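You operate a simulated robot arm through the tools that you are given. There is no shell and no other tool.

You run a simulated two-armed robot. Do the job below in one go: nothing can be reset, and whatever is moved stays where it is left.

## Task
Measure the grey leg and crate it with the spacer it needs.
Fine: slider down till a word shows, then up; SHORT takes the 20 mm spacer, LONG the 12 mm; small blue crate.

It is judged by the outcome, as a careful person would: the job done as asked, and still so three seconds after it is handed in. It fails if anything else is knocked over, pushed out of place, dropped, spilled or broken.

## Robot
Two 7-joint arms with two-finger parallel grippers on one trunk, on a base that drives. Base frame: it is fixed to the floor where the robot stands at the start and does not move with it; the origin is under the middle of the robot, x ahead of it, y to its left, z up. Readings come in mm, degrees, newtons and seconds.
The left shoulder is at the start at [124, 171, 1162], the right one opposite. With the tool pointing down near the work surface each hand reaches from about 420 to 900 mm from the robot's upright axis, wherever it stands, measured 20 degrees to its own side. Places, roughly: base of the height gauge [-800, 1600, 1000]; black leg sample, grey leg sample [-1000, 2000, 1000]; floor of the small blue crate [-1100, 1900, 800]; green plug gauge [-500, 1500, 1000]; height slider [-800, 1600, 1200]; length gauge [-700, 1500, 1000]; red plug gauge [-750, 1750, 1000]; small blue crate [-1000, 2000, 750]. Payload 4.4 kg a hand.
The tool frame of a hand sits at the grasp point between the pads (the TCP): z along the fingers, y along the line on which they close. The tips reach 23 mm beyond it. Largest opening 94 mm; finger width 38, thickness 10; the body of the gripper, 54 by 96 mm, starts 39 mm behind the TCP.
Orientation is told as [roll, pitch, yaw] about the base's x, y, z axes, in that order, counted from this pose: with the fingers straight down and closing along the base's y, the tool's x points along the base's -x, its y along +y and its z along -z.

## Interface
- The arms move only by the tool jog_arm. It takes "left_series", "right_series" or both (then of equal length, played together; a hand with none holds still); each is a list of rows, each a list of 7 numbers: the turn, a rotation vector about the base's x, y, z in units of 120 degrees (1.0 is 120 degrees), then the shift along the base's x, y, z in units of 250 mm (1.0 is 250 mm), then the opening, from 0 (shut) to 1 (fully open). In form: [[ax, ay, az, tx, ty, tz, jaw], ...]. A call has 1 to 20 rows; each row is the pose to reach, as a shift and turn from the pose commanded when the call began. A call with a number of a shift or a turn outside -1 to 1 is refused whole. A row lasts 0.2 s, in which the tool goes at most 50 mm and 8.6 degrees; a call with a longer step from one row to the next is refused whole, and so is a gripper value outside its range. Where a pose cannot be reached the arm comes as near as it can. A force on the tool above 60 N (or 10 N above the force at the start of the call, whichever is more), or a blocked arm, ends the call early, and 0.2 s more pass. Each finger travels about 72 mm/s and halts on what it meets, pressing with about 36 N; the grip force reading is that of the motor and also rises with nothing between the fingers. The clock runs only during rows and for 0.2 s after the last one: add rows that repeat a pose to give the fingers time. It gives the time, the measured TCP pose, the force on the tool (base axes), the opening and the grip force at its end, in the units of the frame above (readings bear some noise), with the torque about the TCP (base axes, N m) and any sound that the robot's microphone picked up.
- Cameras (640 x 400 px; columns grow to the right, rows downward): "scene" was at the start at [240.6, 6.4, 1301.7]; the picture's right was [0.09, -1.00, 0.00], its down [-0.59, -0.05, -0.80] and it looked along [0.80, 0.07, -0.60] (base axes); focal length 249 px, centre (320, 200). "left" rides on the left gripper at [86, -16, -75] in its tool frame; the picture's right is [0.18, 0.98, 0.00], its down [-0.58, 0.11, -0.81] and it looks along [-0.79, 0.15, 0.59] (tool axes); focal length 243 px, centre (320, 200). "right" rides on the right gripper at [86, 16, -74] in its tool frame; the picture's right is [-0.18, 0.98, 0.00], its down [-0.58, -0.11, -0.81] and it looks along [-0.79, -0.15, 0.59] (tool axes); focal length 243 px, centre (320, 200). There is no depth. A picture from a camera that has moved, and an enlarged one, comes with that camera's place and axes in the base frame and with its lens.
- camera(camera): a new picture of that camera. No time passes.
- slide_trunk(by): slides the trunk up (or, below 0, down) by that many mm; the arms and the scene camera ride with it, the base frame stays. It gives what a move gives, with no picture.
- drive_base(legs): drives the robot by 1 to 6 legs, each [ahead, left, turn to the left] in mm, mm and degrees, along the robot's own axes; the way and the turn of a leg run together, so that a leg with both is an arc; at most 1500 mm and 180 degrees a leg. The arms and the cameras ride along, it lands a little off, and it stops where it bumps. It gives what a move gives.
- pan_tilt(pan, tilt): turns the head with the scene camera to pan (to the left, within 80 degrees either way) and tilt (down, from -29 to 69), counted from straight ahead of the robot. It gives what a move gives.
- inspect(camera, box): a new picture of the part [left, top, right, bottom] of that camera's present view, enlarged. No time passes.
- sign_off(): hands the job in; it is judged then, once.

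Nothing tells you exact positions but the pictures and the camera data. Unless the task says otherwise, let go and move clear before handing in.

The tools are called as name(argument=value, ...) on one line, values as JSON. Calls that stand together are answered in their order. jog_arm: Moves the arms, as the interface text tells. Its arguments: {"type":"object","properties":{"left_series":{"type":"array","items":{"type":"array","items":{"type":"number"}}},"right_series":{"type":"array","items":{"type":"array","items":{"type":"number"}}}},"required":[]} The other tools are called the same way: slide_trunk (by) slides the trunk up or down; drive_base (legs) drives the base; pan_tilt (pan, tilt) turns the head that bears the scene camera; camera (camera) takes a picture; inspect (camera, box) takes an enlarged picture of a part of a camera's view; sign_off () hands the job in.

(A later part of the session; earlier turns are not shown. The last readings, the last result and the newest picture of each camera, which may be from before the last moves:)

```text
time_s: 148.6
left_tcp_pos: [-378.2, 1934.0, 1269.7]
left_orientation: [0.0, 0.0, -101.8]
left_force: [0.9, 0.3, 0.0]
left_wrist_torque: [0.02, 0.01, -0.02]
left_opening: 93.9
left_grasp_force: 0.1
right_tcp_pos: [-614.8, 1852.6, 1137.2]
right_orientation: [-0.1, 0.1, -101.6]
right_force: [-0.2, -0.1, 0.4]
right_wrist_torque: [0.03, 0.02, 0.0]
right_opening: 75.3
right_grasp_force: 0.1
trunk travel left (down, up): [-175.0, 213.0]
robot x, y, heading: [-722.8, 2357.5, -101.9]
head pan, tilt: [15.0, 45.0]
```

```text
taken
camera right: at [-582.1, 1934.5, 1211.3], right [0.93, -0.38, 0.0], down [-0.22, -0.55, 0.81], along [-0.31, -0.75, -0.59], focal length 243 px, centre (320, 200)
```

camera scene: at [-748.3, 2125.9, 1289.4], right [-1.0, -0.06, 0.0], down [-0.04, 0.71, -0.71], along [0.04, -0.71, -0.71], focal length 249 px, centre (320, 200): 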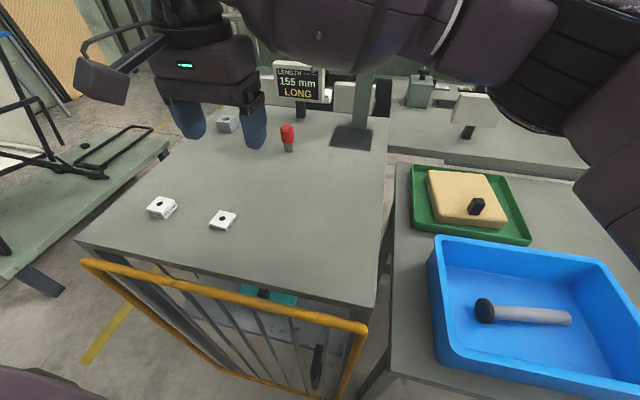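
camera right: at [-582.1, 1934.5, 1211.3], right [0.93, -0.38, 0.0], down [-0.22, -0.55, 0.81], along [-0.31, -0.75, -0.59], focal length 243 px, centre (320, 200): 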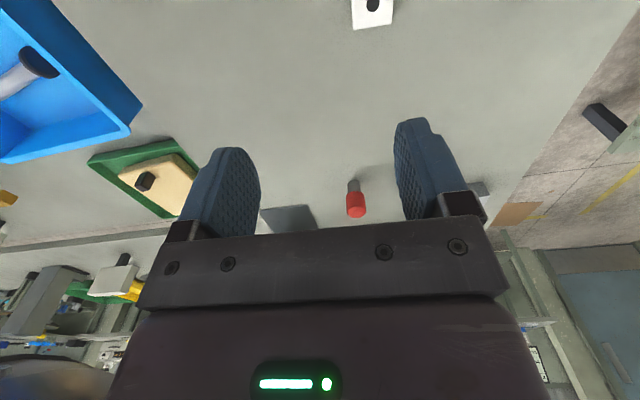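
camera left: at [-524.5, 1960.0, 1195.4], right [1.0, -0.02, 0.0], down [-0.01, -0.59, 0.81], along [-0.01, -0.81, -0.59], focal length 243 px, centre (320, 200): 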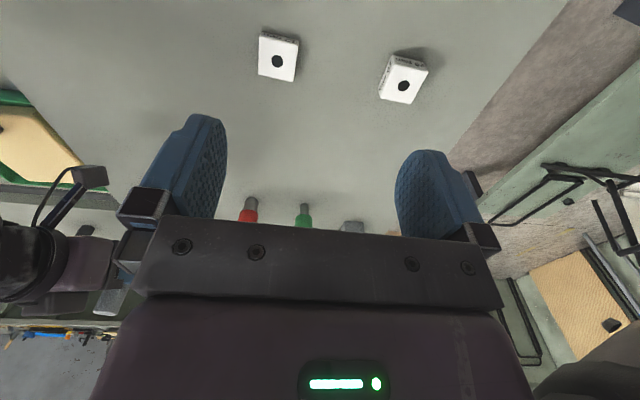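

I'll move over the 12 mm spacer and descend to about 30 mm above it, then check alignment.

jog_arm(right_series=[[0, 0, 0, 0.1, 0, -0.05, 0.7], [0, 0, 0, 0.208, 0.002, -0.15, 0.7], [0, 0, 0, 0.208, 0.002, -0.3, 0.7], [0, 0, 0, 0.208, 0.002, -0.45, 0.7], [0, 0, 0, 0.208, 0.002, -0.52, 0.7], [0, 0, 0, 0.208, 0.002, -0.52, 0.7]])

inspect(camera="right", box=[180, 0, 460, 240])

inspect(camera="scene", box=[120, 150, 320, 300])

```text
time_s: 150.0
left_tcp_pos: [-378.4, 1933.7, 1269.5]
left_orientation: [0.1, -0.1, -101.7]
left_force: [-0.3, 0.2, 0.3]
left_wrist_torque: [0.05, -0.03, -0.01]
left_opening: 94.3
left_grasp_force: 0.0
right_tcp_pos: [-561.6, 1853.4, 1006.8]
right_orientation: [-0.1, 0.0, -101.6]
right_force: [0.3, -0.1, 0.5]
right_wrist_torque: [0.03, 0.0, -0.03]
right_opening: 65.9
right_grasp_force: 0.0
trunk travel left (down, up): [-175.0, 213.0]
robot x, y, heading: [-719.7, 2357.7, -101.8]
head pan, tilt: [15.0, 45.0]
```

```text
1.67 times, centred on (320, 120) of right
camera zoom: at [-529.1, 1935.1, 1081.3], right [0.93, -0.38, 0.0], down [-0.22, -0.55, 0.81], along [-0.31, -0.75, -0.59], focal length 404 px, centre (320, 333)
```

zoom: 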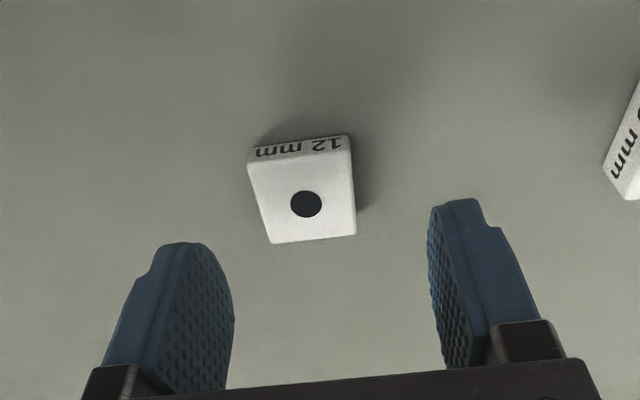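

```text
2.67 times, centred on (220, 225) of scene
camera zoom: at [-747.3, 2126.1, 1289.5], right [-1.0, -0.06, 0.0], down [-0.04, 0.71, -0.71], along [0.04, -0.71, -0.71], focal length 663 px, centre (587, 133)
```

zoom: 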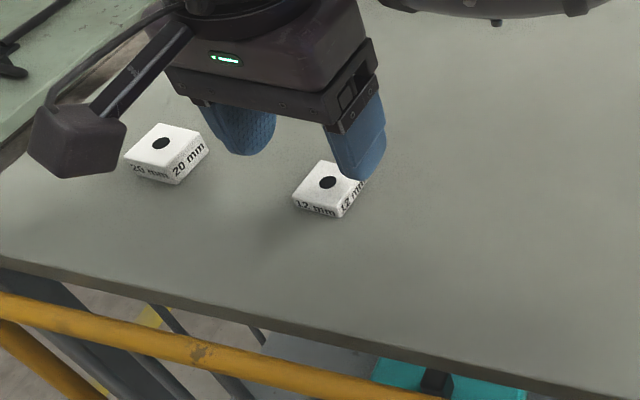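

The spacer is about 4 mm toward -x of the hand axis. I'll correct and descend in stages.

jog_arm(right_series=[[0, 0, 0, -0.0156, 0.003, -0.04, 0.7], [0, 0, 0, -0.0156, 0.003, -0.09, 0.7], [0, 0, 0, -0.0156, 0.003, -0.12, 0.7], [0, 0, 0, -0.0156, 0.003, -0.12, 0.7]])

jog_arm(right_series=[[0, 0, 0, 0, 0, -0.012, 0.6], [0, 0, 0, 0, 0, -0.012, 0.6]])

inspect(camera="right", box=[180, 0, 460, 240])

inspect(camera="scene", box=[160, 180, 280, 270])

```text
time_s: 151.0
left_tcp_pos: [-377.3, 1934.0, 1269.8]
left_orientation: [0.1, -0.1, -101.7]
left_force: [-0.1, -0.8, 0.6]
left_wrist_torque: [0.04, -0.01, 0.02]
left_opening: 94.2
left_grasp_force: 0.0
right_tcp_pos: [-564.4, 1855.2, 976.3]
right_orientation: [0.0, 0.0, -101.7]
right_force: [0.3, 0.7, 0.4]
right_wrist_torque: [0.03, 0.0, 0.05]
right_opening: 65.5
right_grasp_force: 0.0
trunk travel left (down, up): [-175.0, 213.0]
robot x, y, heading: [-721.7, 2360.4, -101.9]
head pan, tilt: [15.0, 45.0]
```

```text
time_s: 151.6
left_tcp_pos: [-377.7, 1934.4, 1269.3]
left_orientation: [0.1, -0.1, -101.7]
left_force: [-0.1, 0.9, -0.4]
left_wrist_torque: [0.0, -0.03, -0.02]
left_opening: 93.9
left_grasp_force: 0.0
right_tcp_pos: [-563.9, 1855.4, 973.1]
right_orientation: [-0.1, 0.0, -101.8]
right_force: [0.6, 1.1, -0.5]
right_wrist_torque: [-0.01, 0.01, 0.0]
right_opening: 56.4
right_grasp_force: 0.1
trunk travel left (down, up): [-175.0, 213.0]
robot x, y, heading: [-720.7, 2360.0, -101.8]
head pan, tilt: [15.0, 45.0]
```

```text
1.67 times, centred on (320, 120) of right
camera zoom: at [-532.9, 1936.3, 1047.6], right [0.93, -0.38, 0.0], down [-0.22, -0.55, 0.81], along [-0.31, -0.75, -0.59], focal length 404 px, centre (320, 333)
```

zoom: 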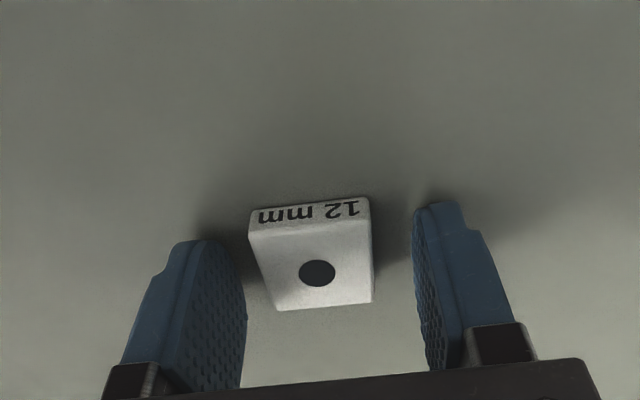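

```text
4.44 times, centred on (220, 225) of scene
camera zoom: at [-747.4, 2126.0, 1289.4], right [-1.0, -0.06, 0.0], down [-0.04, 0.71, -0.71], along [0.04, -0.71, -0.71], focal length 1105 px, centre (764, 89)
```

zoom: 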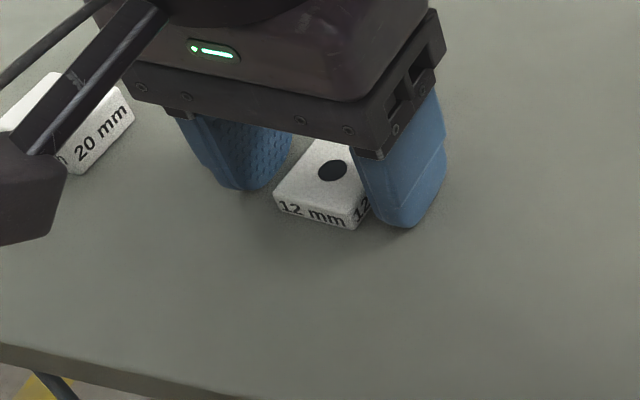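

Well centred. I'll go 2 mm lower and close.

jog_arm(right_series=[[0, 0, 0, 0, 0, -0.008, 0.6], [0, 0, 0, 0, 0, -0.008, 0.5], [0, 0, 0, 0, 0, -0.008, 0.4], [0, 0, 0, 0, 0, -0.008, 0.3], [0, 0, 0, 0, 0, -0.008, 0.2], [0, 0, 0, 0, 0, -0.008, 0.2], [0, 0, 0, 0, 0, -0.008, 0.2]])

jog_arm(right_series=[[0, 0, 0, 0, 0, 0.012, 0.2], [0, 0, 0, 0, 0, 0.024, 0.2], [0, 0, 0, 0, 0, 0.04, 0.2], [0, 0, 0, 0, 0, 0.04, 0.2]])

inspect(camera="right", box=[180, 0, 460, 240])

```text
time_s: 153.2
left_tcp_pos: [-379.3, 1935.6, 1271.2]
left_orientation: [0.2, 0.0, -101.8]
left_force: [-0.3, -0.5, -0.1]
left_wrist_torque: [-0.01, -0.02, -0.02]
left_opening: 94.3
left_grasp_force: 0.1
right_tcp_pos: [-566.3, 1855.5, 973.1]
right_orientation: [0.2, -0.2, -101.7]
right_force: [-11.6, -1.8, 26.0]
right_wrist_torque: [0.56, 0.7, 0.32]
right_opening: 33.1
right_grasp_force: 35.9
trunk travel left (down, up): [-175.0, 213.0]
robot x, y, heading: [-723.7, 2359.5, -102.1]
head pan, tilt: [15.0, 45.0]
```

```text
time_s: 154.2
left_tcp_pos: [-377.1, 1933.7, 1268.8]
left_orientation: [0.1, 0.0, -101.7]
left_force: [0.7, 0.9, 0.5]
left_wrist_torque: [0.01, 0.0, 0.03]
left_opening: 94.2
left_grasp_force: 0.1
right_tcp_pos: [-565.0, 1854.6, 981.3]
right_orientation: [0.0, 0.0, -101.6]
right_force: [0.1, -1.3, -1.1]
right_wrist_torque: [0.05, 0.0, 0.01]
right_opening: 32.5
right_grasp_force: 36.3
trunk travel left (down, up): [-175.0, 213.0]
robot x, y, heading: [-720.7, 2358.3, -101.5]
head pan, tilt: [15.0, 45.0]
```

```text
1.67 times, centred on (320, 120) of right
camera zoom: at [-532.9, 1936.7, 1055.7], right [0.93, -0.38, 0.0], down [-0.22, -0.55, 0.81], along [-0.31, -0.75, -0.59], focal length 404 px, centre (320, 333)
```

zoom: 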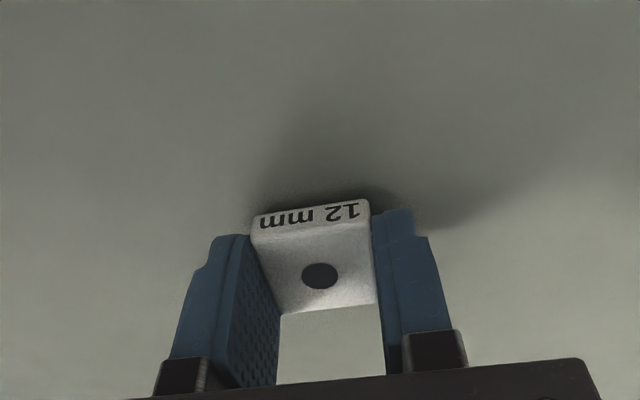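

The spacer is gripped (32.5 mm) and lifted. I'll raise it and carry it over to the crate, to the free corner at the back left.

jog_arm(right_series=[[0, 0, 0, 0, 0, 0.06, 0.2], [0, 0, 0, 0, 0, 0.16, 0.2], [0, 0, 0, 0, 0, 0.28, 0.2], [0, 0, 0, 0, 0, 0.4, 0.2], [0, 0, 0, -0.06, 0, 0.5, 0.2], [0, 0, 0, -0.2, 0, 0.54, 0.2], [0, 0, 0, -0.36, 0.01, 0.54, 0.2], [0, 0, 0, -0.52, 0.02, 0.54, 0.2], [0, 0, 0, -0.68, 0.03, 0.54, 0.2], [0, 0, 0, -0.84, 0.04, 0.54, 0.2], [0, 0, 0, -0.98, 0.04, 0.54, 0.2], [0, 0, 0, -0.98, 0.04, 0.54, 0.2]])

jog_arm(right_series=[[0, 0, 0, -0.1, 0, 0, 0.2], [0, 0, 0, -0.26, 0.01, 0, 0.2], [0, 0, 0, -0.42, 0.02, 0, 0.2], [0, 0, 0, -0.58, 0.03, 0, 0.2], [0, 0, 0, -0.74, 0.04, 0, 0.2], [0, 0, 0, -0.88, 0.04, 0, 0.2], [0, 0, 0, -0.88, 0.04, 0, 0.2]])

pan_tilt(pan=-25, tilt=45)

camera(camera="scene")

camera(camera="right")

```text
time_s: 156.8
left_tcp_pos: [-376.3, 1933.5, 1270.0]
left_orientation: [-0.1, -0.1, -101.7]
left_force: [0.3, 0.9, -0.4]
left_wrist_torque: [-0.01, 0.02, 0.02]
left_opening: 94.1
left_grasp_force: 0.0
right_tcp_pos: [-809.4, 1864.5, 1118.8]
right_orientation: [0.0, -0.1, -101.7]
right_force: [0.0, -0.6, -1.3]
right_wrist_torque: [0.03, -0.01, 0.01]
right_opening: 32.8
right_grasp_force: 35.8
trunk travel left (down, up): [-175.0, 213.0]
robot x, y, heading: [-721.5, 2359.1, -102.0]
head pan, tilt: [15.0, 45.0]
```

```text
time_s: 158.4
left_tcp_pos: [-377.4, 1933.5, 1269.9]
left_orientation: [0.0, -0.1, -101.6]
left_force: [0.2, -0.3, -0.7]
left_wrist_torque: [0.03, 0.01, 0.0]
left_opening: 93.7
left_grasp_force: 0.1
right_tcp_pos: [-1029.7, 1876.2, 1115.3]
right_orientation: [0.1, 0.0, -101.6]
right_force: [0.0, 0.7, 0.2]
right_wrist_torque: [0.0, 0.03, 0.03]
right_opening: 32.9
right_grasp_force: 35.5
trunk travel left (down, up): [-175.0, 213.0]
robot x, y, heading: [-720.3, 2359.1, -101.9]
head pan, tilt: [15.0, 45.0]
```

```text
time_s: 159.5
left_tcp_pos: [-378.5, 1933.4, 1270.1]
left_orientation: [0.1, 0.0, -101.7]
left_force: [-0.1, 0.3, -0.1]
left_wrist_torque: [-0.05, -0.01, 0.0]
left_opening: 94.2
left_grasp_force: 0.0
right_tcp_pos: [-1028.8, 1875.2, 1116.5]
right_orientation: [-0.1, 0.0, -101.6]
right_force: [0.8, 0.4, 0.0]
right_wrist_torque: [-0.02, -0.02, -0.01]
right_opening: 32.6
right_grasp_force: 35.8
trunk travel left (down, up): [-175.0, 213.0]
robot x, y, heading: [-720.7, 2354.9, -101.8]
head pan, tilt: [-25.0, 45.0]
```

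```text
taken
camera scene: at [-800.6, 2142.0, 1289.4], right [-0.8, 0.6, 0.0], down [0.42, 0.57, -0.71], along [-0.42, -0.57, -0.71], focal length 249 px, centre (320, 200)
```

scene: 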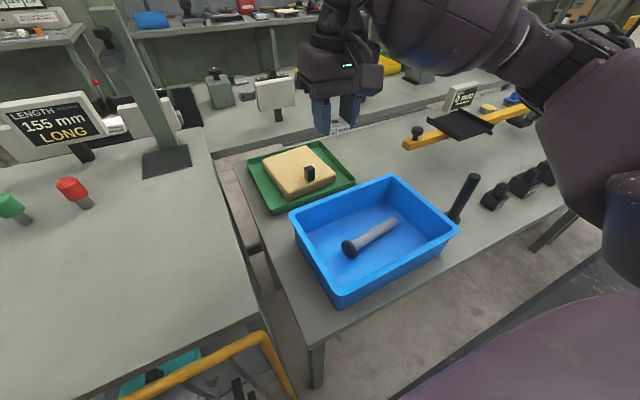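

```text
taken
camera right: at [-997.9, 1957.0, 1190.4], right [0.93, -0.38, 0.0], down [-0.22, -0.55, 0.81], along [-0.31, -0.75, -0.59], focal length 243 px, centre (320, 200)
```

right: 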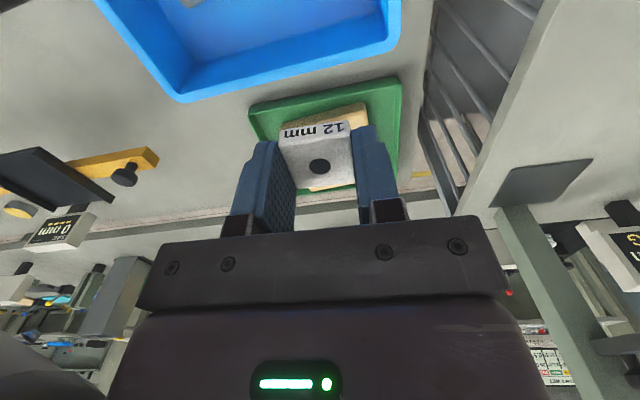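

inspect(camera="scene", box=[270, 160, 480, 320])

```text
2.50 times, centred on (375, 240) of scene
camera zoom: at [-800.6, 2142.0, 1289.4], right [-0.8, 0.6, 0.0], down [0.42, 0.57, -0.71], along [-0.42, -0.57, -0.71], focal length 621 px, centre (182, 100)
```

zoom: 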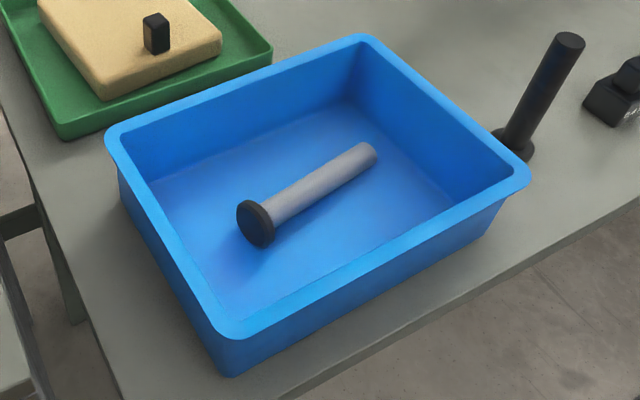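

There's a free strip behind the leg at the back-left. I'll lower the spacer there.

jog_arm(right_series=[[0, 0, 0, -0.012, -0.006, -0.1, 0.2], [0, 0, 0, -0.012, -0.006, -0.26, 0.2], [0, 0, 0, -0.012, -0.006, -0.42, 0.2], [0, 0, 0, -0.012, -0.006, -0.58, 0.2], [0, 0, 0, -0.012, -0.006, -0.74, 0.2], [0, 0, 0, -0.012, -0.006, -0.88, 0.2], [0, 0, 0, -0.012, -0.006, -0.94, 0.2], [0, 0, 0, -0.012, -0.006, -0.94, 0.2]])

inspect(camera="scene", box=[270, 130, 480, 320])

camera(camera="right")

```text
time_s: 161.3
left_tcp_pos: [-377.8, 1934.5, 1269.3]
left_orientation: [0.1, -0.1, -101.7]
left_force: [-0.2, 1.0, -0.3]
left_wrist_torque: [0.01, 0.03, 0.01]
left_opening: 93.9
left_grasp_force: 0.0
right_tcp_pos: [-1033.2, 1874.7, 879.5]
right_orientation: [-0.1, 0.0, -101.7]
right_force: [0.0, -0.6, -0.7]
right_wrist_torque: [-0.01, -0.01, 0.06]
right_opening: 32.7
right_grasp_force: 36.2
trunk travel left (down, up): [-175.0, 213.0]
robot x, y, heading: [-721.2, 2358.8, -102.0]
head pan, tilt: [-25.0, 45.0]
```

```text
2.11 times, centred on (375, 225) of scene
camera zoom: at [-800.6, 2142.1, 1289.5], right [-0.8, 0.6, 0.0], down [0.42, 0.57, -0.71], along [-0.42, -0.57, -0.71], focal length 523 px, centre (204, 147)
```

zoom: 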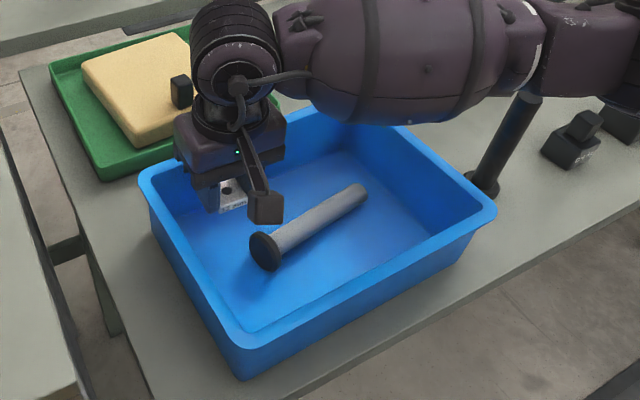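

```text
taken
camera right: at [-1000.9, 1955.4, 954.5], right [0.93, -0.38, 0.0], down [-0.22, -0.55, 0.81], along [-0.31, -0.75, -0.59], focal length 243 px, centre (320, 200)
```

right: 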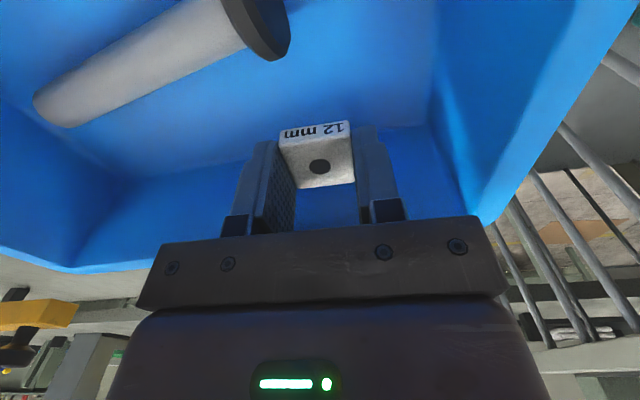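

Clear of the leg and walls. I'll lower on to just above the floor, then in small steps to contact.

jog_arm(right_series=[[0, 0, 0, 0, 0, -0.08, 0.2], [0, 0, 0, 0, 0, -0.16, 0.2], [0, 0, 0, 0, 0, -0.22, 0.2], [0, 0, 0, 0, 0, -0.22, 0.2]])

jog_arm(right_series=[[0, 0, 0, 0, 0, -0.008, 0.2], [0, 0, 0, 0, 0, -0.008, 0.2]])

jog_arm(right_series=[[0, 0, 0, 0, 0, -0.008, 0.2], [0, 0, 0, 0, 0, -0.008, 0.2]])

inspect(camera="scene", box=[270, 130, 480, 320])

```text
time_s: 162.1
left_tcp_pos: [-377.3, 1934.7, 1270.5]
left_orientation: [0.0, -0.2, -101.9]
left_force: [-0.8, -1.1, -0.3]
left_wrist_torque: [0.05, 0.0, 0.02]
left_opening: 94.1
left_grasp_force: 0.1
right_tcp_pos: [-1034.4, 1865.1, 841.2]
right_orientation: [0.4, -2.1, -101.7]
right_force: [-3.9, 4.1, 47.9]
right_wrist_torque: [-1.88, 1.02, -0.27]
right_opening: 32.5
right_grasp_force: 36.2
trunk travel left (down, up): [-175.0, 213.0]
robot x, y, heading: [-723.7, 2357.2, -102.0]
head pan, tilt: [-25.0, 45.0]
stopped in row 4 (right hand): the force on the tool passed its limit at 67 N (the readings are from after the stop); the commanded pose is now the measured one
```

```text
time_s: 162.5
left_tcp_pos: [-377.7, 1934.5, 1268.8]
left_orientation: [0.1, -0.1, -102.0]
left_force: [-0.5, -0.2, -0.5]
left_wrist_torque: [0.03, -0.06, 0.01]
left_opening: 94.0
left_grasp_force: 0.0
right_tcp_pos: [-1035.0, 1864.3, 842.0]
right_orientation: [0.5, -2.7, -101.7]
right_force: [-2.9, 3.7, 44.9]
right_wrist_torque: [-1.71, 0.88, -0.19]
right_opening: 32.6
right_grasp_force: 36.3
trunk travel left (down, up): [-175.0, 213.0]
robot x, y, heading: [-718.8, 2357.9, -101.9]
head pan, tilt: [-25.0, 45.0]
stopped in row 2 (right hand): the force on the tool passed its limit at 62 N (the readings are from after the stop); the commanded pose is now the measured one
```

```text
time_s: 163.3
left_tcp_pos: [-378.4, 1933.9, 1269.0]
left_orientation: [0.0, 0.0, -101.9]
left_force: [0.0, -0.3, -0.8]
left_wrist_torque: [0.03, -0.01, 0.0]
left_opening: 94.1
left_grasp_force: 0.1
right_tcp_pos: [-1035.6, 1861.8, 841.6]
right_orientation: [0.7, -2.8, -101.7]
right_force: [-2.8, 4.4, 38.2]
right_wrist_torque: [-1.44, 0.85, -0.16]
right_opening: 32.8
right_grasp_force: 36.1
trunk travel left (down, up): [-175.0, 213.0]
robot x, y, heading: [-718.6, 2356.9, -101.8]
head pan, tilt: [-25.0, 45.0]
stopped in row 2 (right hand): the force on the tool passed its limit at 60 N (the readings are from after the stop); the commanded pose is now the measured one
```

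```text
2.11 times, centred on (375, 225) of scene
camera zoom: at [-800.6, 2142.7, 1288.9], right [-0.8, 0.6, 0.0], down [0.42, 0.57, -0.71], along [-0.42, -0.57, -0.71], focal length 523 px, centre (204, 147)
```

zoom: 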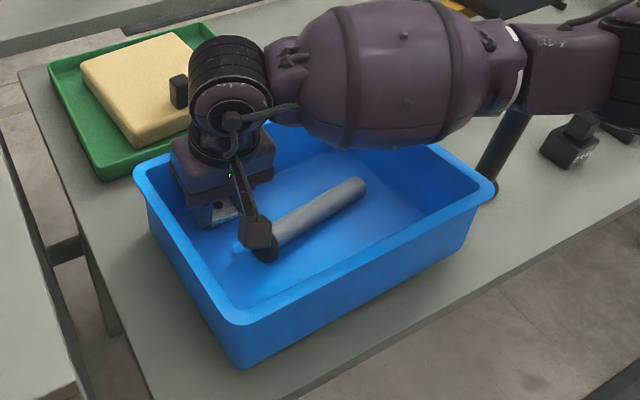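

The gripper body has come down on the crate's back rim and nudged the crate a little. I'll lift straight up off it at once and look.

jog_arm(right_series=[[0, 0, 0, 0, 0.01, 0.04, 0.2], [0, 0, 0, 0, 0.01, 0.1, 0.2], [0, 0, 0, 0, 0.01, 0.2, 0.2], [0, 0, 0, 0, 0.01, 0.34, 0.2], [0, 0, 0, 0, 0.01, 0.5, 0.2], [0, 0, 0, 0, 0.01, 0.66, 0.2], [0, 0, 0, 0, 0.01, 0.66, 0.2]])

camera(camera="scene")

inspect(camera="scene", box=[270, 160, 480, 320])

camera(camera="right")

```text
time_s: 164.9
left_tcp_pos: [-378.6, 1933.6, 1269.5]
left_orientation: [0.1, 0.0, -101.7]
left_force: [0.0, 0.5, 0.0]
left_wrist_torque: [0.03, 0.01, 0.01]
left_opening: 94.0
left_grasp_force: 0.1
right_tcp_pos: [-1035.1, 1862.7, 1002.6]
right_orientation: [0.6, -2.2, -101.8]
right_force: [-0.4, -0.5, -0.2]
right_wrist_torque: [-0.01, -0.02, 0.0]
right_opening: 32.9
right_grasp_force: 35.7
trunk travel left (down, up): [-175.0, 213.0]
robot x, y, heading: [-720.7, 2361.6, -102.0]
head pan, tilt: [-25.0, 45.0]
```

```text
taken
camera scene: at [-801.5, 2142.1, 1289.2], right [-0.8, 0.6, 0.0], down [0.42, 0.57, -0.71], along [-0.42, -0.57, -0.71], focal length 249 px, centre (320, 200)
```

scene: 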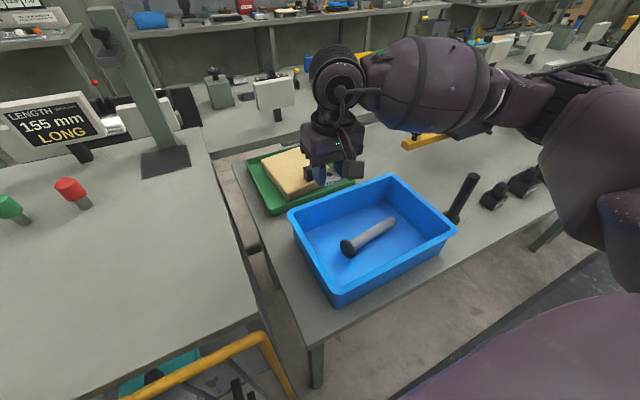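

```text
2.50 times, centred on (375, 240) of scene
camera zoom: at [-801.5, 2142.1, 1289.2], right [-0.8, 0.6, 0.0], down [0.42, 0.57, -0.71], along [-0.42, -0.57, -0.71], focal length 621 px, centre (182, 100)
```

zoom: 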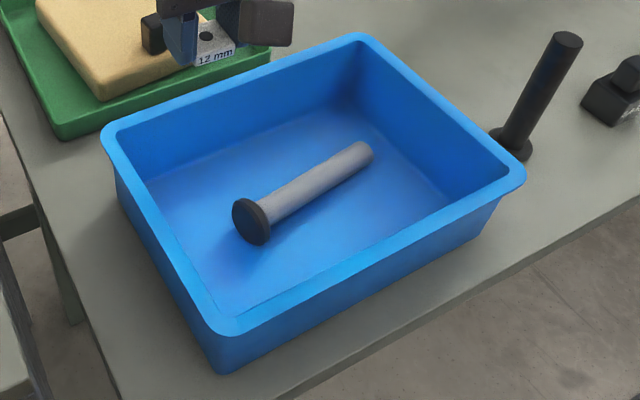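

```text
taken
camera right: at [-1003.0, 1948.2, 1073.6], right [0.92, -0.38, 0.02], down [-0.23, -0.51, 0.83], along [-0.31, -0.77, -0.56], focal length 243 px, centre (320, 200)
```

right: 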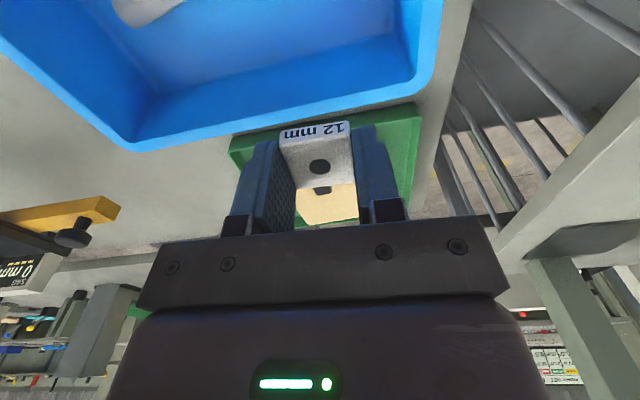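

The crate has shifted only about 4 mm and the leg is still inside; the spacer is still held. To clear the back rim I'll tilt the hand 15° (body toward me) and shift slightly forward before lowering again.

jog_arm(right_series=[[-0.04, 0.009, 0, 0.004, 0.02, 0, 0.2], [-0.08, 0.018, 0, 0.008, 0.04, 0, 0.2], [-0.103, 0.0266, 0, 0.012, 0.06, 0, 0.2], [-0.103, 0.0266, 0, 0.012, 0.06, 0, 0.2]])

camera(camera="right")

inspect(camera="scene", box=[270, 130, 480, 320])

```text
time_s: 165.9
left_tcp_pos: [-379.0, 1933.8, 1270.3]
left_orientation: [0.0, -0.1, -101.8]
left_force: [0.0, -0.1, 0.3]
left_wrist_torque: [0.03, 0.0, -0.01]
left_opening: 94.1
left_grasp_force: 0.0
right_tcp_pos: [-1032.8, 1878.9, 1002.5]
right_orientation: [0.0, -15.1, -101.7]
right_force: [0.5, -0.8, -0.2]
right_wrist_torque: [-0.01, -0.01, 0.01]
right_opening: 32.8
right_grasp_force: 35.7
trunk travel left (down, up): [-175.0, 213.0]
robot x, y, heading: [-725.0, 2358.8, -101.6]
head pan, tilt: [-25.0, 45.0]
```

```text
taken
camera right: at [-996.6, 1977.6, 1052.2], right [0.93, -0.37, 0.05], down [-0.18, -0.32, 0.93], along [-0.33, -0.87, -0.37], focal length 243 px, centre (320, 200)
```

right: 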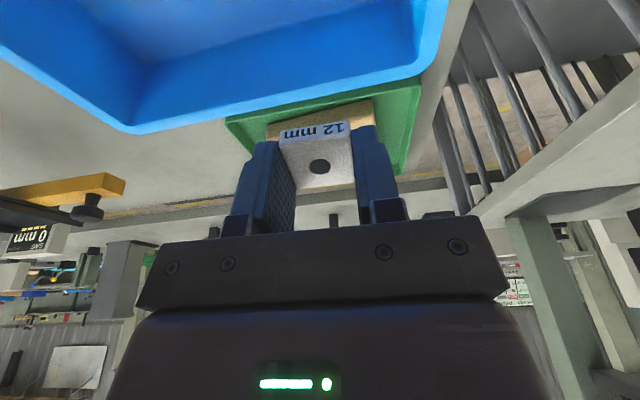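

```text
2.11 times, centred on (375, 225) of scene
camera zoom: at [-801.2, 2142.4, 1289.4], right [-0.8, 0.6, 0.0], down [0.42, 0.57, -0.71], along [-0.42, -0.57, -0.71], focal length 523 px, centre (204, 147)
```

zoom: 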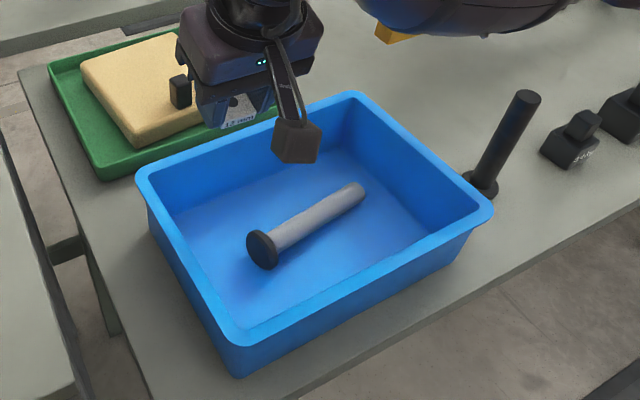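

Now I'll lower in stages, checking the force each time.

jog_arm(right_series=[[0, 0, 0, 0, 0, -0.12, 0.2], [0, 0, 0, 0, 0, -0.26, 0.2], [0, 0, 0, 0, 0, -0.4, 0.2], [0, 0, 0, 0, 0, -0.5, 0.2], [0, 0, 0, 0, 0, -0.56, 0.2], [0, 0, 0, 0, 0, -0.56, 0.2]])

inspect(camera="scene", box=[270, 130, 480, 320])

camera(camera="right")

```text
time_s: 167.3
left_tcp_pos: [-377.9, 1933.3, 1270.2]
left_orientation: [0.1, -0.1, -101.8]
left_force: [0.3, 0.3, 0.2]
left_wrist_torque: [0.0, -0.02, 0.02]
left_opening: 94.1
left_grasp_force: 0.0
right_tcp_pos: [-1031.1, 1882.5, 863.4]
right_orientation: [0.0, -15.1, -101.6]
right_force: [0.1, 0.4, -1.0]
right_wrist_torque: [0.0, -0.01, 0.02]
right_opening: 32.7
right_grasp_force: 35.9
trunk travel left (down, up): [-175.0, 213.0]
robot x, y, heading: [-723.8, 2358.9, -102.1]
head pan, tilt: [-25.0, 45.0]
```

```text
2.11 times, centred on (375, 225) of scene
camera zoom: at [-801.1, 2142.6, 1289.5], right [-0.8, 0.6, 0.0], down [0.42, 0.57, -0.71], along [-0.42, -0.57, -0.71], focal length 523 px, centre (204, 147)
```

zoom: 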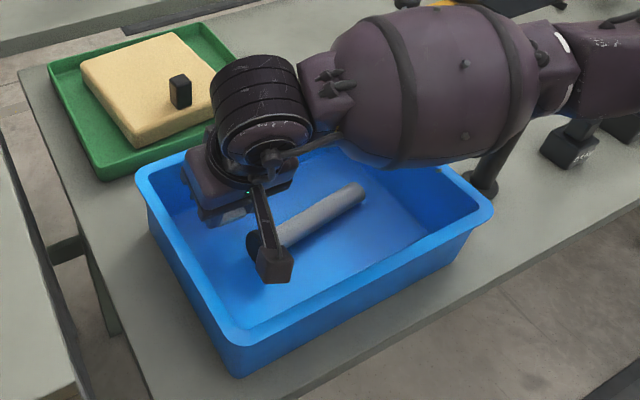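

```text
taken
camera right: at [-995.1, 1979.1, 912.5], right [0.93, -0.37, 0.05], down [-0.18, -0.32, 0.93], along [-0.33, -0.87, -0.37], focal length 243 px, centre (320, 200)
```

right: 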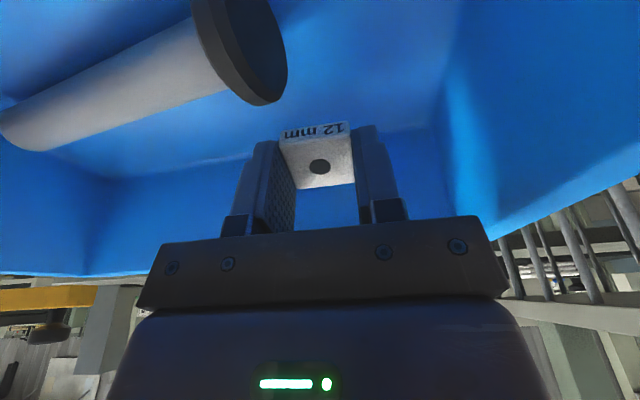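

The spacer hangs in the right place, but my forearm is getting low over the standing black leg. I'll go back up and raise the trunk so that the forearm comes in from higher.

jog_arm(right_series=[[0, 0, 0, 0, 0, 0.1, 0.2], [0, 0, 0, 0, 0, 0.26, 0.2], [0, 0, 0, 0, 0, 0.42, 0.2], [0, 0, 0, 0, 0, 0.42, 0.2]])

slide_trunk(by=200)

jog_arm(right_series=[[0, 0, 0, 0, 0, -0.12, 0.2], [0, 0, 0, 0, 0, -0.28, 0.2], [0, 0, 0, 0, 0, -0.44, 0.2], [0, 0, 0, 0, 0, -0.6, 0.2], [0, 0, 0, 0, 0, -0.76, 0.2], [0, 0, 0, 0, 0, -0.92, 0.2], [0, 0, 0, 0, 0, -0.92, 0.2]])

camera(camera="scene")

inspect(camera="scene", box=[270, 130, 480, 320])

```text
time_s: 168.3
left_tcp_pos: [-378.5, 1933.1, 1270.4]
left_orientation: [0.1, 0.0, -101.8]
left_force: [0.7, -0.1, -0.3]
left_wrist_torque: [0.0, -0.03, 0.0]
left_opening: 94.0
left_grasp_force: 0.1
right_tcp_pos: [-1031.2, 1882.0, 967.9]
right_orientation: [0.0, -15.0, -101.7]
right_force: [-0.9, 0.3, 0.0]
right_wrist_torque: [0.01, -0.01, 0.03]
right_opening: 32.8
right_grasp_force: 36.1
trunk travel left (down, up): [-175.0, 213.0]
robot x, y, heading: [-719.7, 2360.5, -101.8]
head pan, tilt: [-25.0, 45.0]
```

```text
time_s: 170.5
left_tcp_pos: [-378.3, 1934.0, 1469.4]
left_orientation: [0.0, -0.1, -101.8]
left_force: [0.1, 0.5, 0.3]
left_wrist_torque: [0.02, 0.01, 0.06]
left_opening: 94.1
left_grasp_force: 0.0
right_tcp_pos: [-1030.9, 1882.3, 1167.4]
right_orientation: [-0.1, -15.0, -101.7]
right_force: [0.4, 0.5, 0.0]
right_wrist_torque: [-0.03, 0.06, -0.01]
right_opening: 32.9
right_grasp_force: 36.3
trunk travel left (down, up): [-375.0, 13.0]
robot x, y, heading: [-722.8, 2358.8, -101.9]
head pan, tilt: [-25.0, 45.0]
```

```text
time_s: 172.1
left_tcp_pos: [-380.1, 1933.5, 1470.6]
left_orientation: [0.2, -0.2, -101.8]
left_force: [0.6, -0.8, 0.5]
left_wrist_torque: [0.0, 0.0, -0.01]
left_opening: 93.9
left_grasp_force: 0.1
right_tcp_pos: [-1032.1, 1879.4, 936.2]
right_orientation: [0.0, -15.1, -101.7]
right_force: [-0.2, -0.7, -0.3]
right_wrist_torque: [0.03, -0.01, 0.01]
right_opening: 32.6
right_grasp_force: 36.0
trunk travel left (down, up): [-375.0, 13.0]
robot x, y, heading: [-719.5, 2357.2, -102.0]
head pan, tilt: [-25.0, 45.0]
```

```text
taken
camera scene: at [-781.4, 2236.8, 1499.8], right [-0.8, 0.6, 0.0], down [0.42, 0.57, -0.71], along [-0.42, -0.57, -0.71], focal length 249 px, centre (320, 200)
```

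scene: 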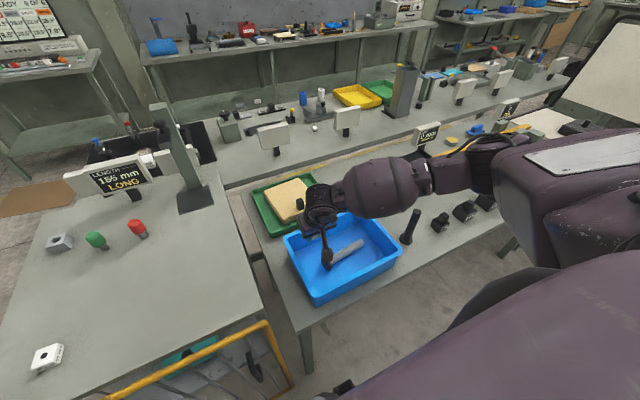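

```text
2.11 times, centred on (375, 225) of scene
camera zoom: at [-781.4, 2236.8, 1499.8], right [-0.8, 0.6, 0.0], down [0.42, 0.57, -0.71], along [-0.42, -0.57, -0.71], focal length 523 px, centre (204, 147)
```

zoom: 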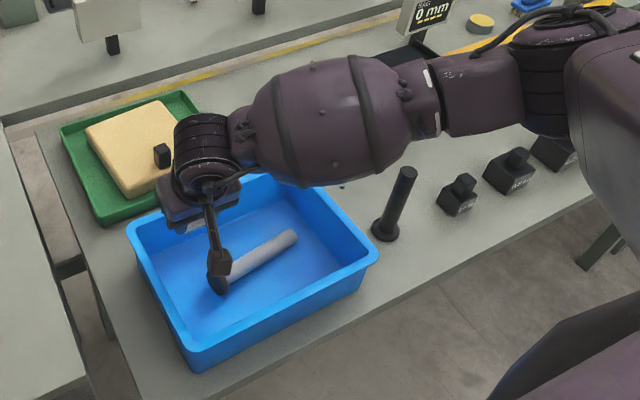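

The forearm now comes in higher and clear of the black leg. I'll lower the spacer in stages again.

jog_arm(right_series=[[0, 0, 0, 0, 0, -0.1, 0.2], [0, 0, 0, 0, 0, -0.2, 0.2], [0, 0, 0, 0, 0, -0.3, 0.2], [0, 0, 0, 0, 0, -0.34, 0.2], [0, 0, 0, 0, 0, -0.34, 0.2]])

jog_arm(right_series=[[0, 0, 0, 0, 0, -0.016, 0.2], [0, 0, 0, 0, 0, -0.032, 0.2], [0, 0, 0, 0, 0, -0.032, 0.2]])

inspect(camera="scene", box=[260, 150, 440, 320])

camera(camera="right")

```text
time_s: 173.3
left_tcp_pos: [-377.6, 1934.5, 1470.1]
left_orientation: [0.2, -0.1, -101.8]
left_force: [0.6, -0.1, 0.5]
left_wrist_torque: [0.0, 0.03, 0.01]
left_opening: 94.0
left_grasp_force: 0.0
right_tcp_pos: [-1031.8, 1880.1, 851.4]
right_orientation: [-0.1, -15.0, -101.7]
right_force: [-0.6, 0.3, 0.5]
right_wrist_torque: [0.0, -0.03, -0.01]
right_opening: 32.6
right_grasp_force: 36.1
trunk travel left (down, up): [-375.0, 13.0]
robot x, y, heading: [-719.5, 2360.6, -101.6]
head pan, tilt: [-25.0, 45.0]
```

```text
time_s: 174.1
left_tcp_pos: [-378.1, 1935.3, 1468.9]
left_orientation: [0.2, -0.1, -101.8]
left_force: [0.2, -0.3, 0.1]
left_wrist_torque: [0.02, -0.01, -0.02]
left_opening: 93.9
left_grasp_force: 0.1
right_tcp_pos: [-1031.6, 1880.7, 844.0]
right_orientation: [0.0, -15.0, -101.7]
right_force: [-0.1, -0.2, 0.2]
right_wrist_torque: [-0.02, -0.03, -0.04]
right_opening: 32.8
right_grasp_force: 36.4
trunk travel left (down, up): [-375.0, 13.0]
robot x, y, heading: [-722.6, 2357.9, -101.9]
head pan, tilt: [-25.0, 45.0]
```

```text
2.35 times, centred on (350, 235) of scene
camera zoom: at [-781.5, 2236.5, 1499.8], right [-0.8, 0.6, 0.0], down [0.42, 0.57, -0.71], along [-0.42, -0.57, -0.71], focal length 585 px, centre (249, 118)
```

zoom: 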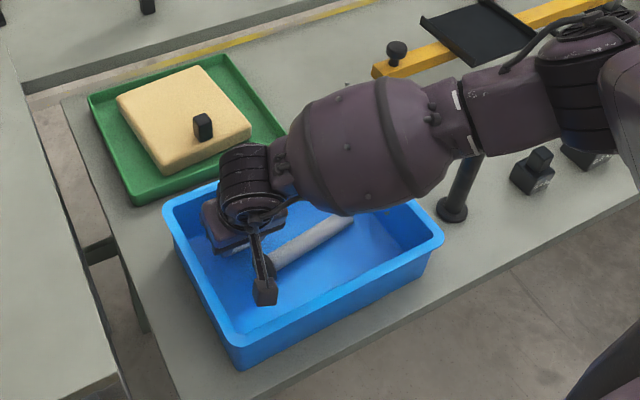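

```text
taken
camera right: at [-997.1, 1977.8, 893.7], right [0.93, -0.37, 0.05], down [-0.18, -0.32, 0.93], along [-0.33, -0.87, -0.37], focal length 243 px, centre (320, 200)
```

right: 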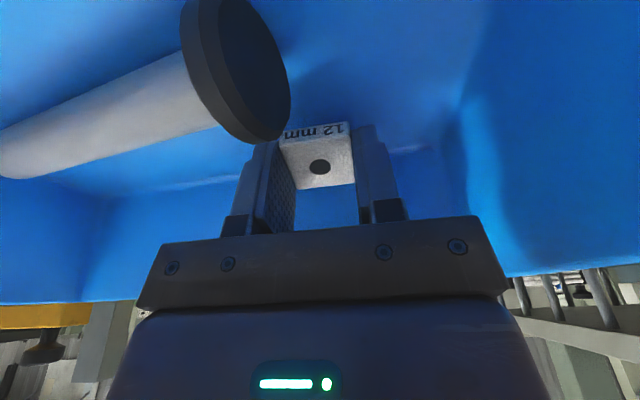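

No contact at 844. I'll continue in 4 mm steps.

jog_arm(right_series=[[0, 0, 0, 0, 0, -0.016, 0.2], [0, 0, 0, 0, 0, -0.032, 0.2], [0, 0, 0, 0, 0, -0.032, 0.2]])

jog_arm(right_series=[[0, 0, 0, 0, 0, -0.016, 0.2], [0, 0, 0, 0, 0, -0.016, 0.2]])

jog_arm(right_series=[[0, 0, 0, 0, 0, -0.012, 0.2], [0, 0, 0, 0, 0, -0.012, 0.2]])

inspect(camera="right", box=[180, 60, 460, 270])

```text
time_s: 174.9
left_tcp_pos: [-378.3, 1933.1, 1469.3]
left_orientation: [0.1, -0.1, -101.8]
left_force: [-0.3, -0.3, -0.1]
left_wrist_torque: [0.01, 0.02, 0.01]
left_opening: 93.9
left_grasp_force: 0.1
right_tcp_pos: [-1031.8, 1881.0, 837.4]
right_orientation: [0.0, -15.1, -101.8]
right_force: [0.2, 0.3, -1.3]
right_wrist_torque: [-0.02, 0.0, -0.03]
right_opening: 32.8
right_grasp_force: 35.5
trunk travel left (down, up): [-375.0, 13.0]
robot x, y, heading: [-721.1, 2359.9, -102.0]
head pan, tilt: [-25.0, 45.0]
```

```text
time_s: 175.5
left_tcp_pos: [-379.1, 1932.8, 1470.4]
left_orientation: [0.0, 0.0, -101.9]
left_force: [-0.3, -0.2, 0.5]
left_wrist_torque: [0.02, 0.03, 0.0]
left_opening: 94.3
left_grasp_force: 0.2
right_tcp_pos: [-1031.9, 1881.5, 833.6]
right_orientation: [-0.1, -15.0, -101.7]
right_force: [1.0, -0.2, -1.5]
right_wrist_torque: [-0.02, -0.01, 0.02]
right_opening: 33.0
right_grasp_force: 35.8
trunk travel left (down, up): [-375.0, 13.0]
robot x, y, heading: [-720.6, 2356.0, -101.8]
head pan, tilt: [-25.0, 45.0]
```

```text
time_s: 176.1
left_tcp_pos: [-377.6, 1936.5, 1469.6]
left_orientation: [0.0, -0.1, -101.8]
left_force: [-0.2, 0.2, -0.4]
left_wrist_torque: [0.0, -0.01, -0.04]
left_opening: 93.8
left_grasp_force: 0.0
right_tcp_pos: [-1031.2, 1881.2, 831.5]
right_orientation: [0.0, -15.2, -101.7]
right_force: [-2.9, 3.6, 19.6]
right_wrist_torque: [0.32, 0.02, 0.12]
right_opening: 33.0
right_grasp_force: 36.0
trunk travel left (down, up): [-375.0, 13.0]
robot x, y, heading: [-719.4, 2357.6, -102.2]
head pan, tilt: [-25.0, 45.0]
```

```text
1.90 times, centred on (320, 165) of right
camera zoom: at [-996.5, 1978.5, 881.3], right [0.93, -0.37, 0.05], down [-0.18, -0.32, 0.93], along [-0.33, -0.87, -0.36], focal length 462 px, centre (320, 267)
```

zoom: 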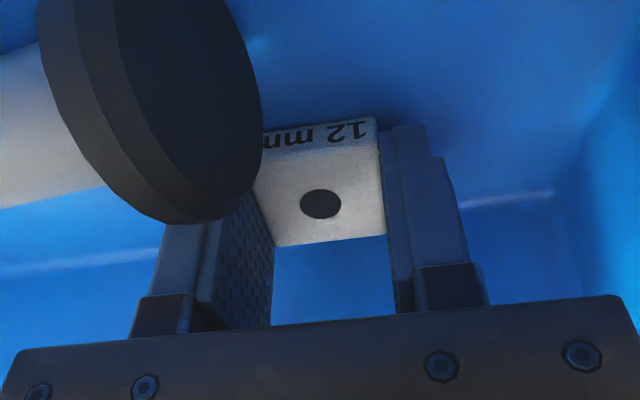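

The spacer's back edge touches the floor (20 N). I'll raise 2 mm, take out most of the tilt so that it sits flat, and settle it again.

jog_arm(right_series=[[0, 0, 0, 0, 0, 0.012, 0.2], [0.0408, -0.0085, 0, 0, 0, 0.012, 0.2], [0.0816, -0.0169, 0, 0, 0, 0.012, 0.2], [0.0816, -0.0169, 0, 0, 0, 0.012, 0.2]])

jog_arm(right_series=[[0, 0, 0, 0, 0, -0.012, 0.2], [0, 0, 0, 0, 0, -0.012, 0.2]])

jog_arm(right_series=[[0, 0, 0, 0, 0, -0.008, 0.2], [0, 0, 0, 0, 0, -0.008, 0.2]])

inspect(camera="right", box=[180, 60, 460, 270])

```text
time_s: 177.1
left_tcp_pos: [-379.2, 1933.4, 1470.3]
left_orientation: [0.1, -0.1, -101.7]
left_force: [-0.7, -0.3, -0.6]
left_wrist_torque: [0.0, -0.01, 0.0]
left_opening: 94.0
left_grasp_force: 0.1
right_tcp_pos: [-1031.4, 1881.3, 833.7]
right_orientation: [0.0, -5.0, -101.7]
right_force: [0.5, -0.1, -1.2]
right_wrist_torque: [-0.01, -0.02, 0.01]
right_opening: 32.8
right_grasp_force: 36.0
trunk travel left (down, up): [-375.0, 13.0]
robot x, y, heading: [-720.8, 2358.4, -101.9]
head pan, tilt: [-25.0, 45.0]
```

```text
time_s: 177.7
left_tcp_pos: [-379.1, 1933.3, 1470.3]
left_orientation: [0.1, -0.1, -101.8]
left_force: [0.1, 0.2, -0.7]
left_wrist_torque: [-0.01, 0.01, 0.03]
left_opening: 94.0
left_grasp_force: 0.1
right_tcp_pos: [-1032.3, 1880.0, 831.2]
right_orientation: [0.1, -5.0, -101.8]
right_force: [0.2, 0.5, 0.2]
right_wrist_torque: [-0.01, -0.04, 0.0]
right_opening: 32.7
right_grasp_force: 35.9
trunk travel left (down, up): [-375.0, 13.0]
robot x, y, heading: [-722.4, 2360.0, -101.7]
head pan, tilt: [-25.0, 45.0]
```

```text
time_s: 178.3
left_tcp_pos: [-377.8, 1933.7, 1470.6]
left_orientation: [0.1, -0.2, -101.8]
left_force: [0.5, 0.4, -0.3]
left_wrist_torque: [0.01, 0.02, 0.01]
left_opening: 94.3
left_grasp_force: 0.0
right_tcp_pos: [-1031.4, 1881.4, 829.6]
right_orientation: [0.0, -5.1, -101.7]
right_force: [-0.1, 1.0, 6.1]
right_wrist_torque: [0.15, -0.04, 0.06]
right_opening: 32.8
right_grasp_force: 36.4
trunk travel left (down, up): [-375.0, 13.0]
robot x, y, heading: [-719.8, 2360.2, -101.9]
head pan, tilt: [-25.0, 45.0]
```

```text
1.90 times, centred on (320, 165) of right
camera zoom: at [-998.5, 1968.5, 896.1], right [0.93, -0.38, 0.02], down [-0.21, -0.47, 0.85], along [-0.32, -0.79, -0.52], focal length 462 px, centre (320, 267)
```

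zoom: 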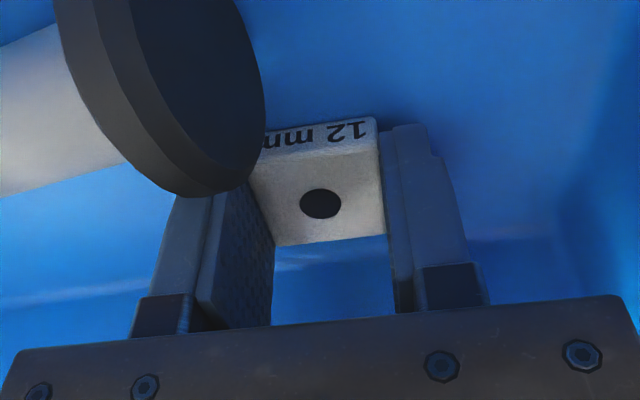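

The spacer sits on the floor. I'll open the fingers and lift straight up.

jog_arm(right_series=[[0, 0, 0, 0, 0, 0.002, 0.3], [0, 0, 0, 0, 0, 0.002, 0.4], [0, 0, 0, 0, 0, 0.002, 0.48], [0, 0, 0, 0, 0, 0.002, 0.48]])

jog_arm(right_series=[[0, 0, 0, 0, -0.004, 0.04, 0.48], [0, 0, 0, 0, -0.004, 0.12, 0.48], [0, 0, 0, 0, -0.004, 0.24, 0.48], [0, 0, 0, 0, 0, 0.4, 0.48], [0, 0, 0, 0, 0, 0.58, 0.48], [0, 0, 0, 0, 0, 0.76, 0.48], [0, 0, 0, 0, 0, 0.94, 0.48], [0, 0, 0, 0, 0, 0.94, 0.48]])

camera(camera="scene")

inspect(camera="scene", box=[230, 150, 440, 320])

```text
time_s: 179.3
left_tcp_pos: [-378.8, 1933.7, 1470.6]
left_orientation: [0.0, -0.1, -101.9]
left_force: [-0.2, 0.2, 0.8]
left_wrist_torque: [-0.02, 0.03, 0.03]
left_opening: 93.8
left_grasp_force: 0.0
right_tcp_pos: [-1031.5, 1882.2, 829.2]
right_orientation: [0.0, -5.1, -101.7]
right_force: [-3.3, -0.9, 6.7]
right_wrist_torque: [0.09, -0.07, 0.03]
right_opening: 44.0
right_grasp_force: 0.0
trunk travel left (down, up): [-375.0, 13.0]
robot x, y, heading: [-725.4, 2358.1, -102.1]
head pan, tilt: [-25.0, 45.0]
```

```text
time_s: 181.1
left_tcp_pos: [-378.2, 1933.8, 1469.8]
left_orientation: [0.0, -0.1, -101.7]
left_force: [-0.3, 0.7, 0.0]
left_wrist_torque: [0.01, 0.03, -0.04]
left_opening: 94.0
left_grasp_force: 0.1
right_tcp_pos: [-1032.1, 1881.3, 1064.4]
right_orientation: [-0.1, -5.0, -101.7]
right_force: [-0.6, -0.9, 0.6]
right_wrist_torque: [-0.04, -0.01, -0.01]
right_opening: 45.2
right_grasp_force: 0.1
trunk travel left (down, up): [-375.0, 13.0]
robot x, y, heading: [-718.0, 2355.3, -102.0]
head pan, tilt: [-25.0, 45.0]
```

```text
taken
camera scene: at [-781.5, 2236.2, 1499.7], right [-0.8, 0.6, 0.0], down [0.42, 0.57, -0.71], along [-0.42, -0.57, -0.71], focal length 249 px, centre (320, 200)
```

scene: 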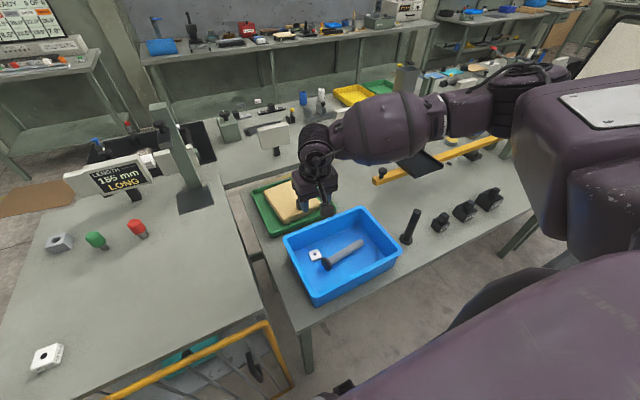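

```text
2.35 times, centred on (335, 235) of scene
camera zoom: at [-781.5, 2236.2, 1499.7], right [-0.8, 0.6, 0.0], down [0.42, 0.57, -0.71], along [-0.42, -0.57, -0.71], focal length 585 px, centre (285, 118)
```

zoom: 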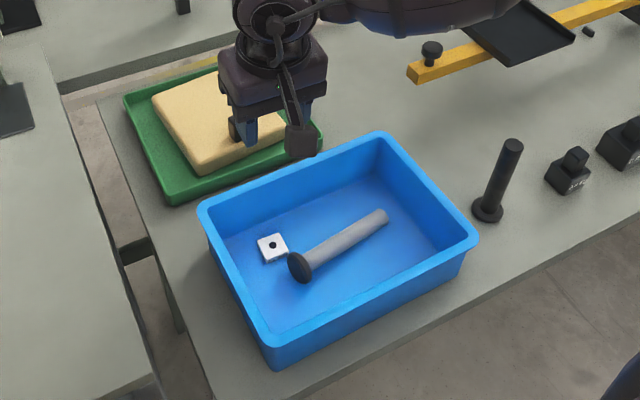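

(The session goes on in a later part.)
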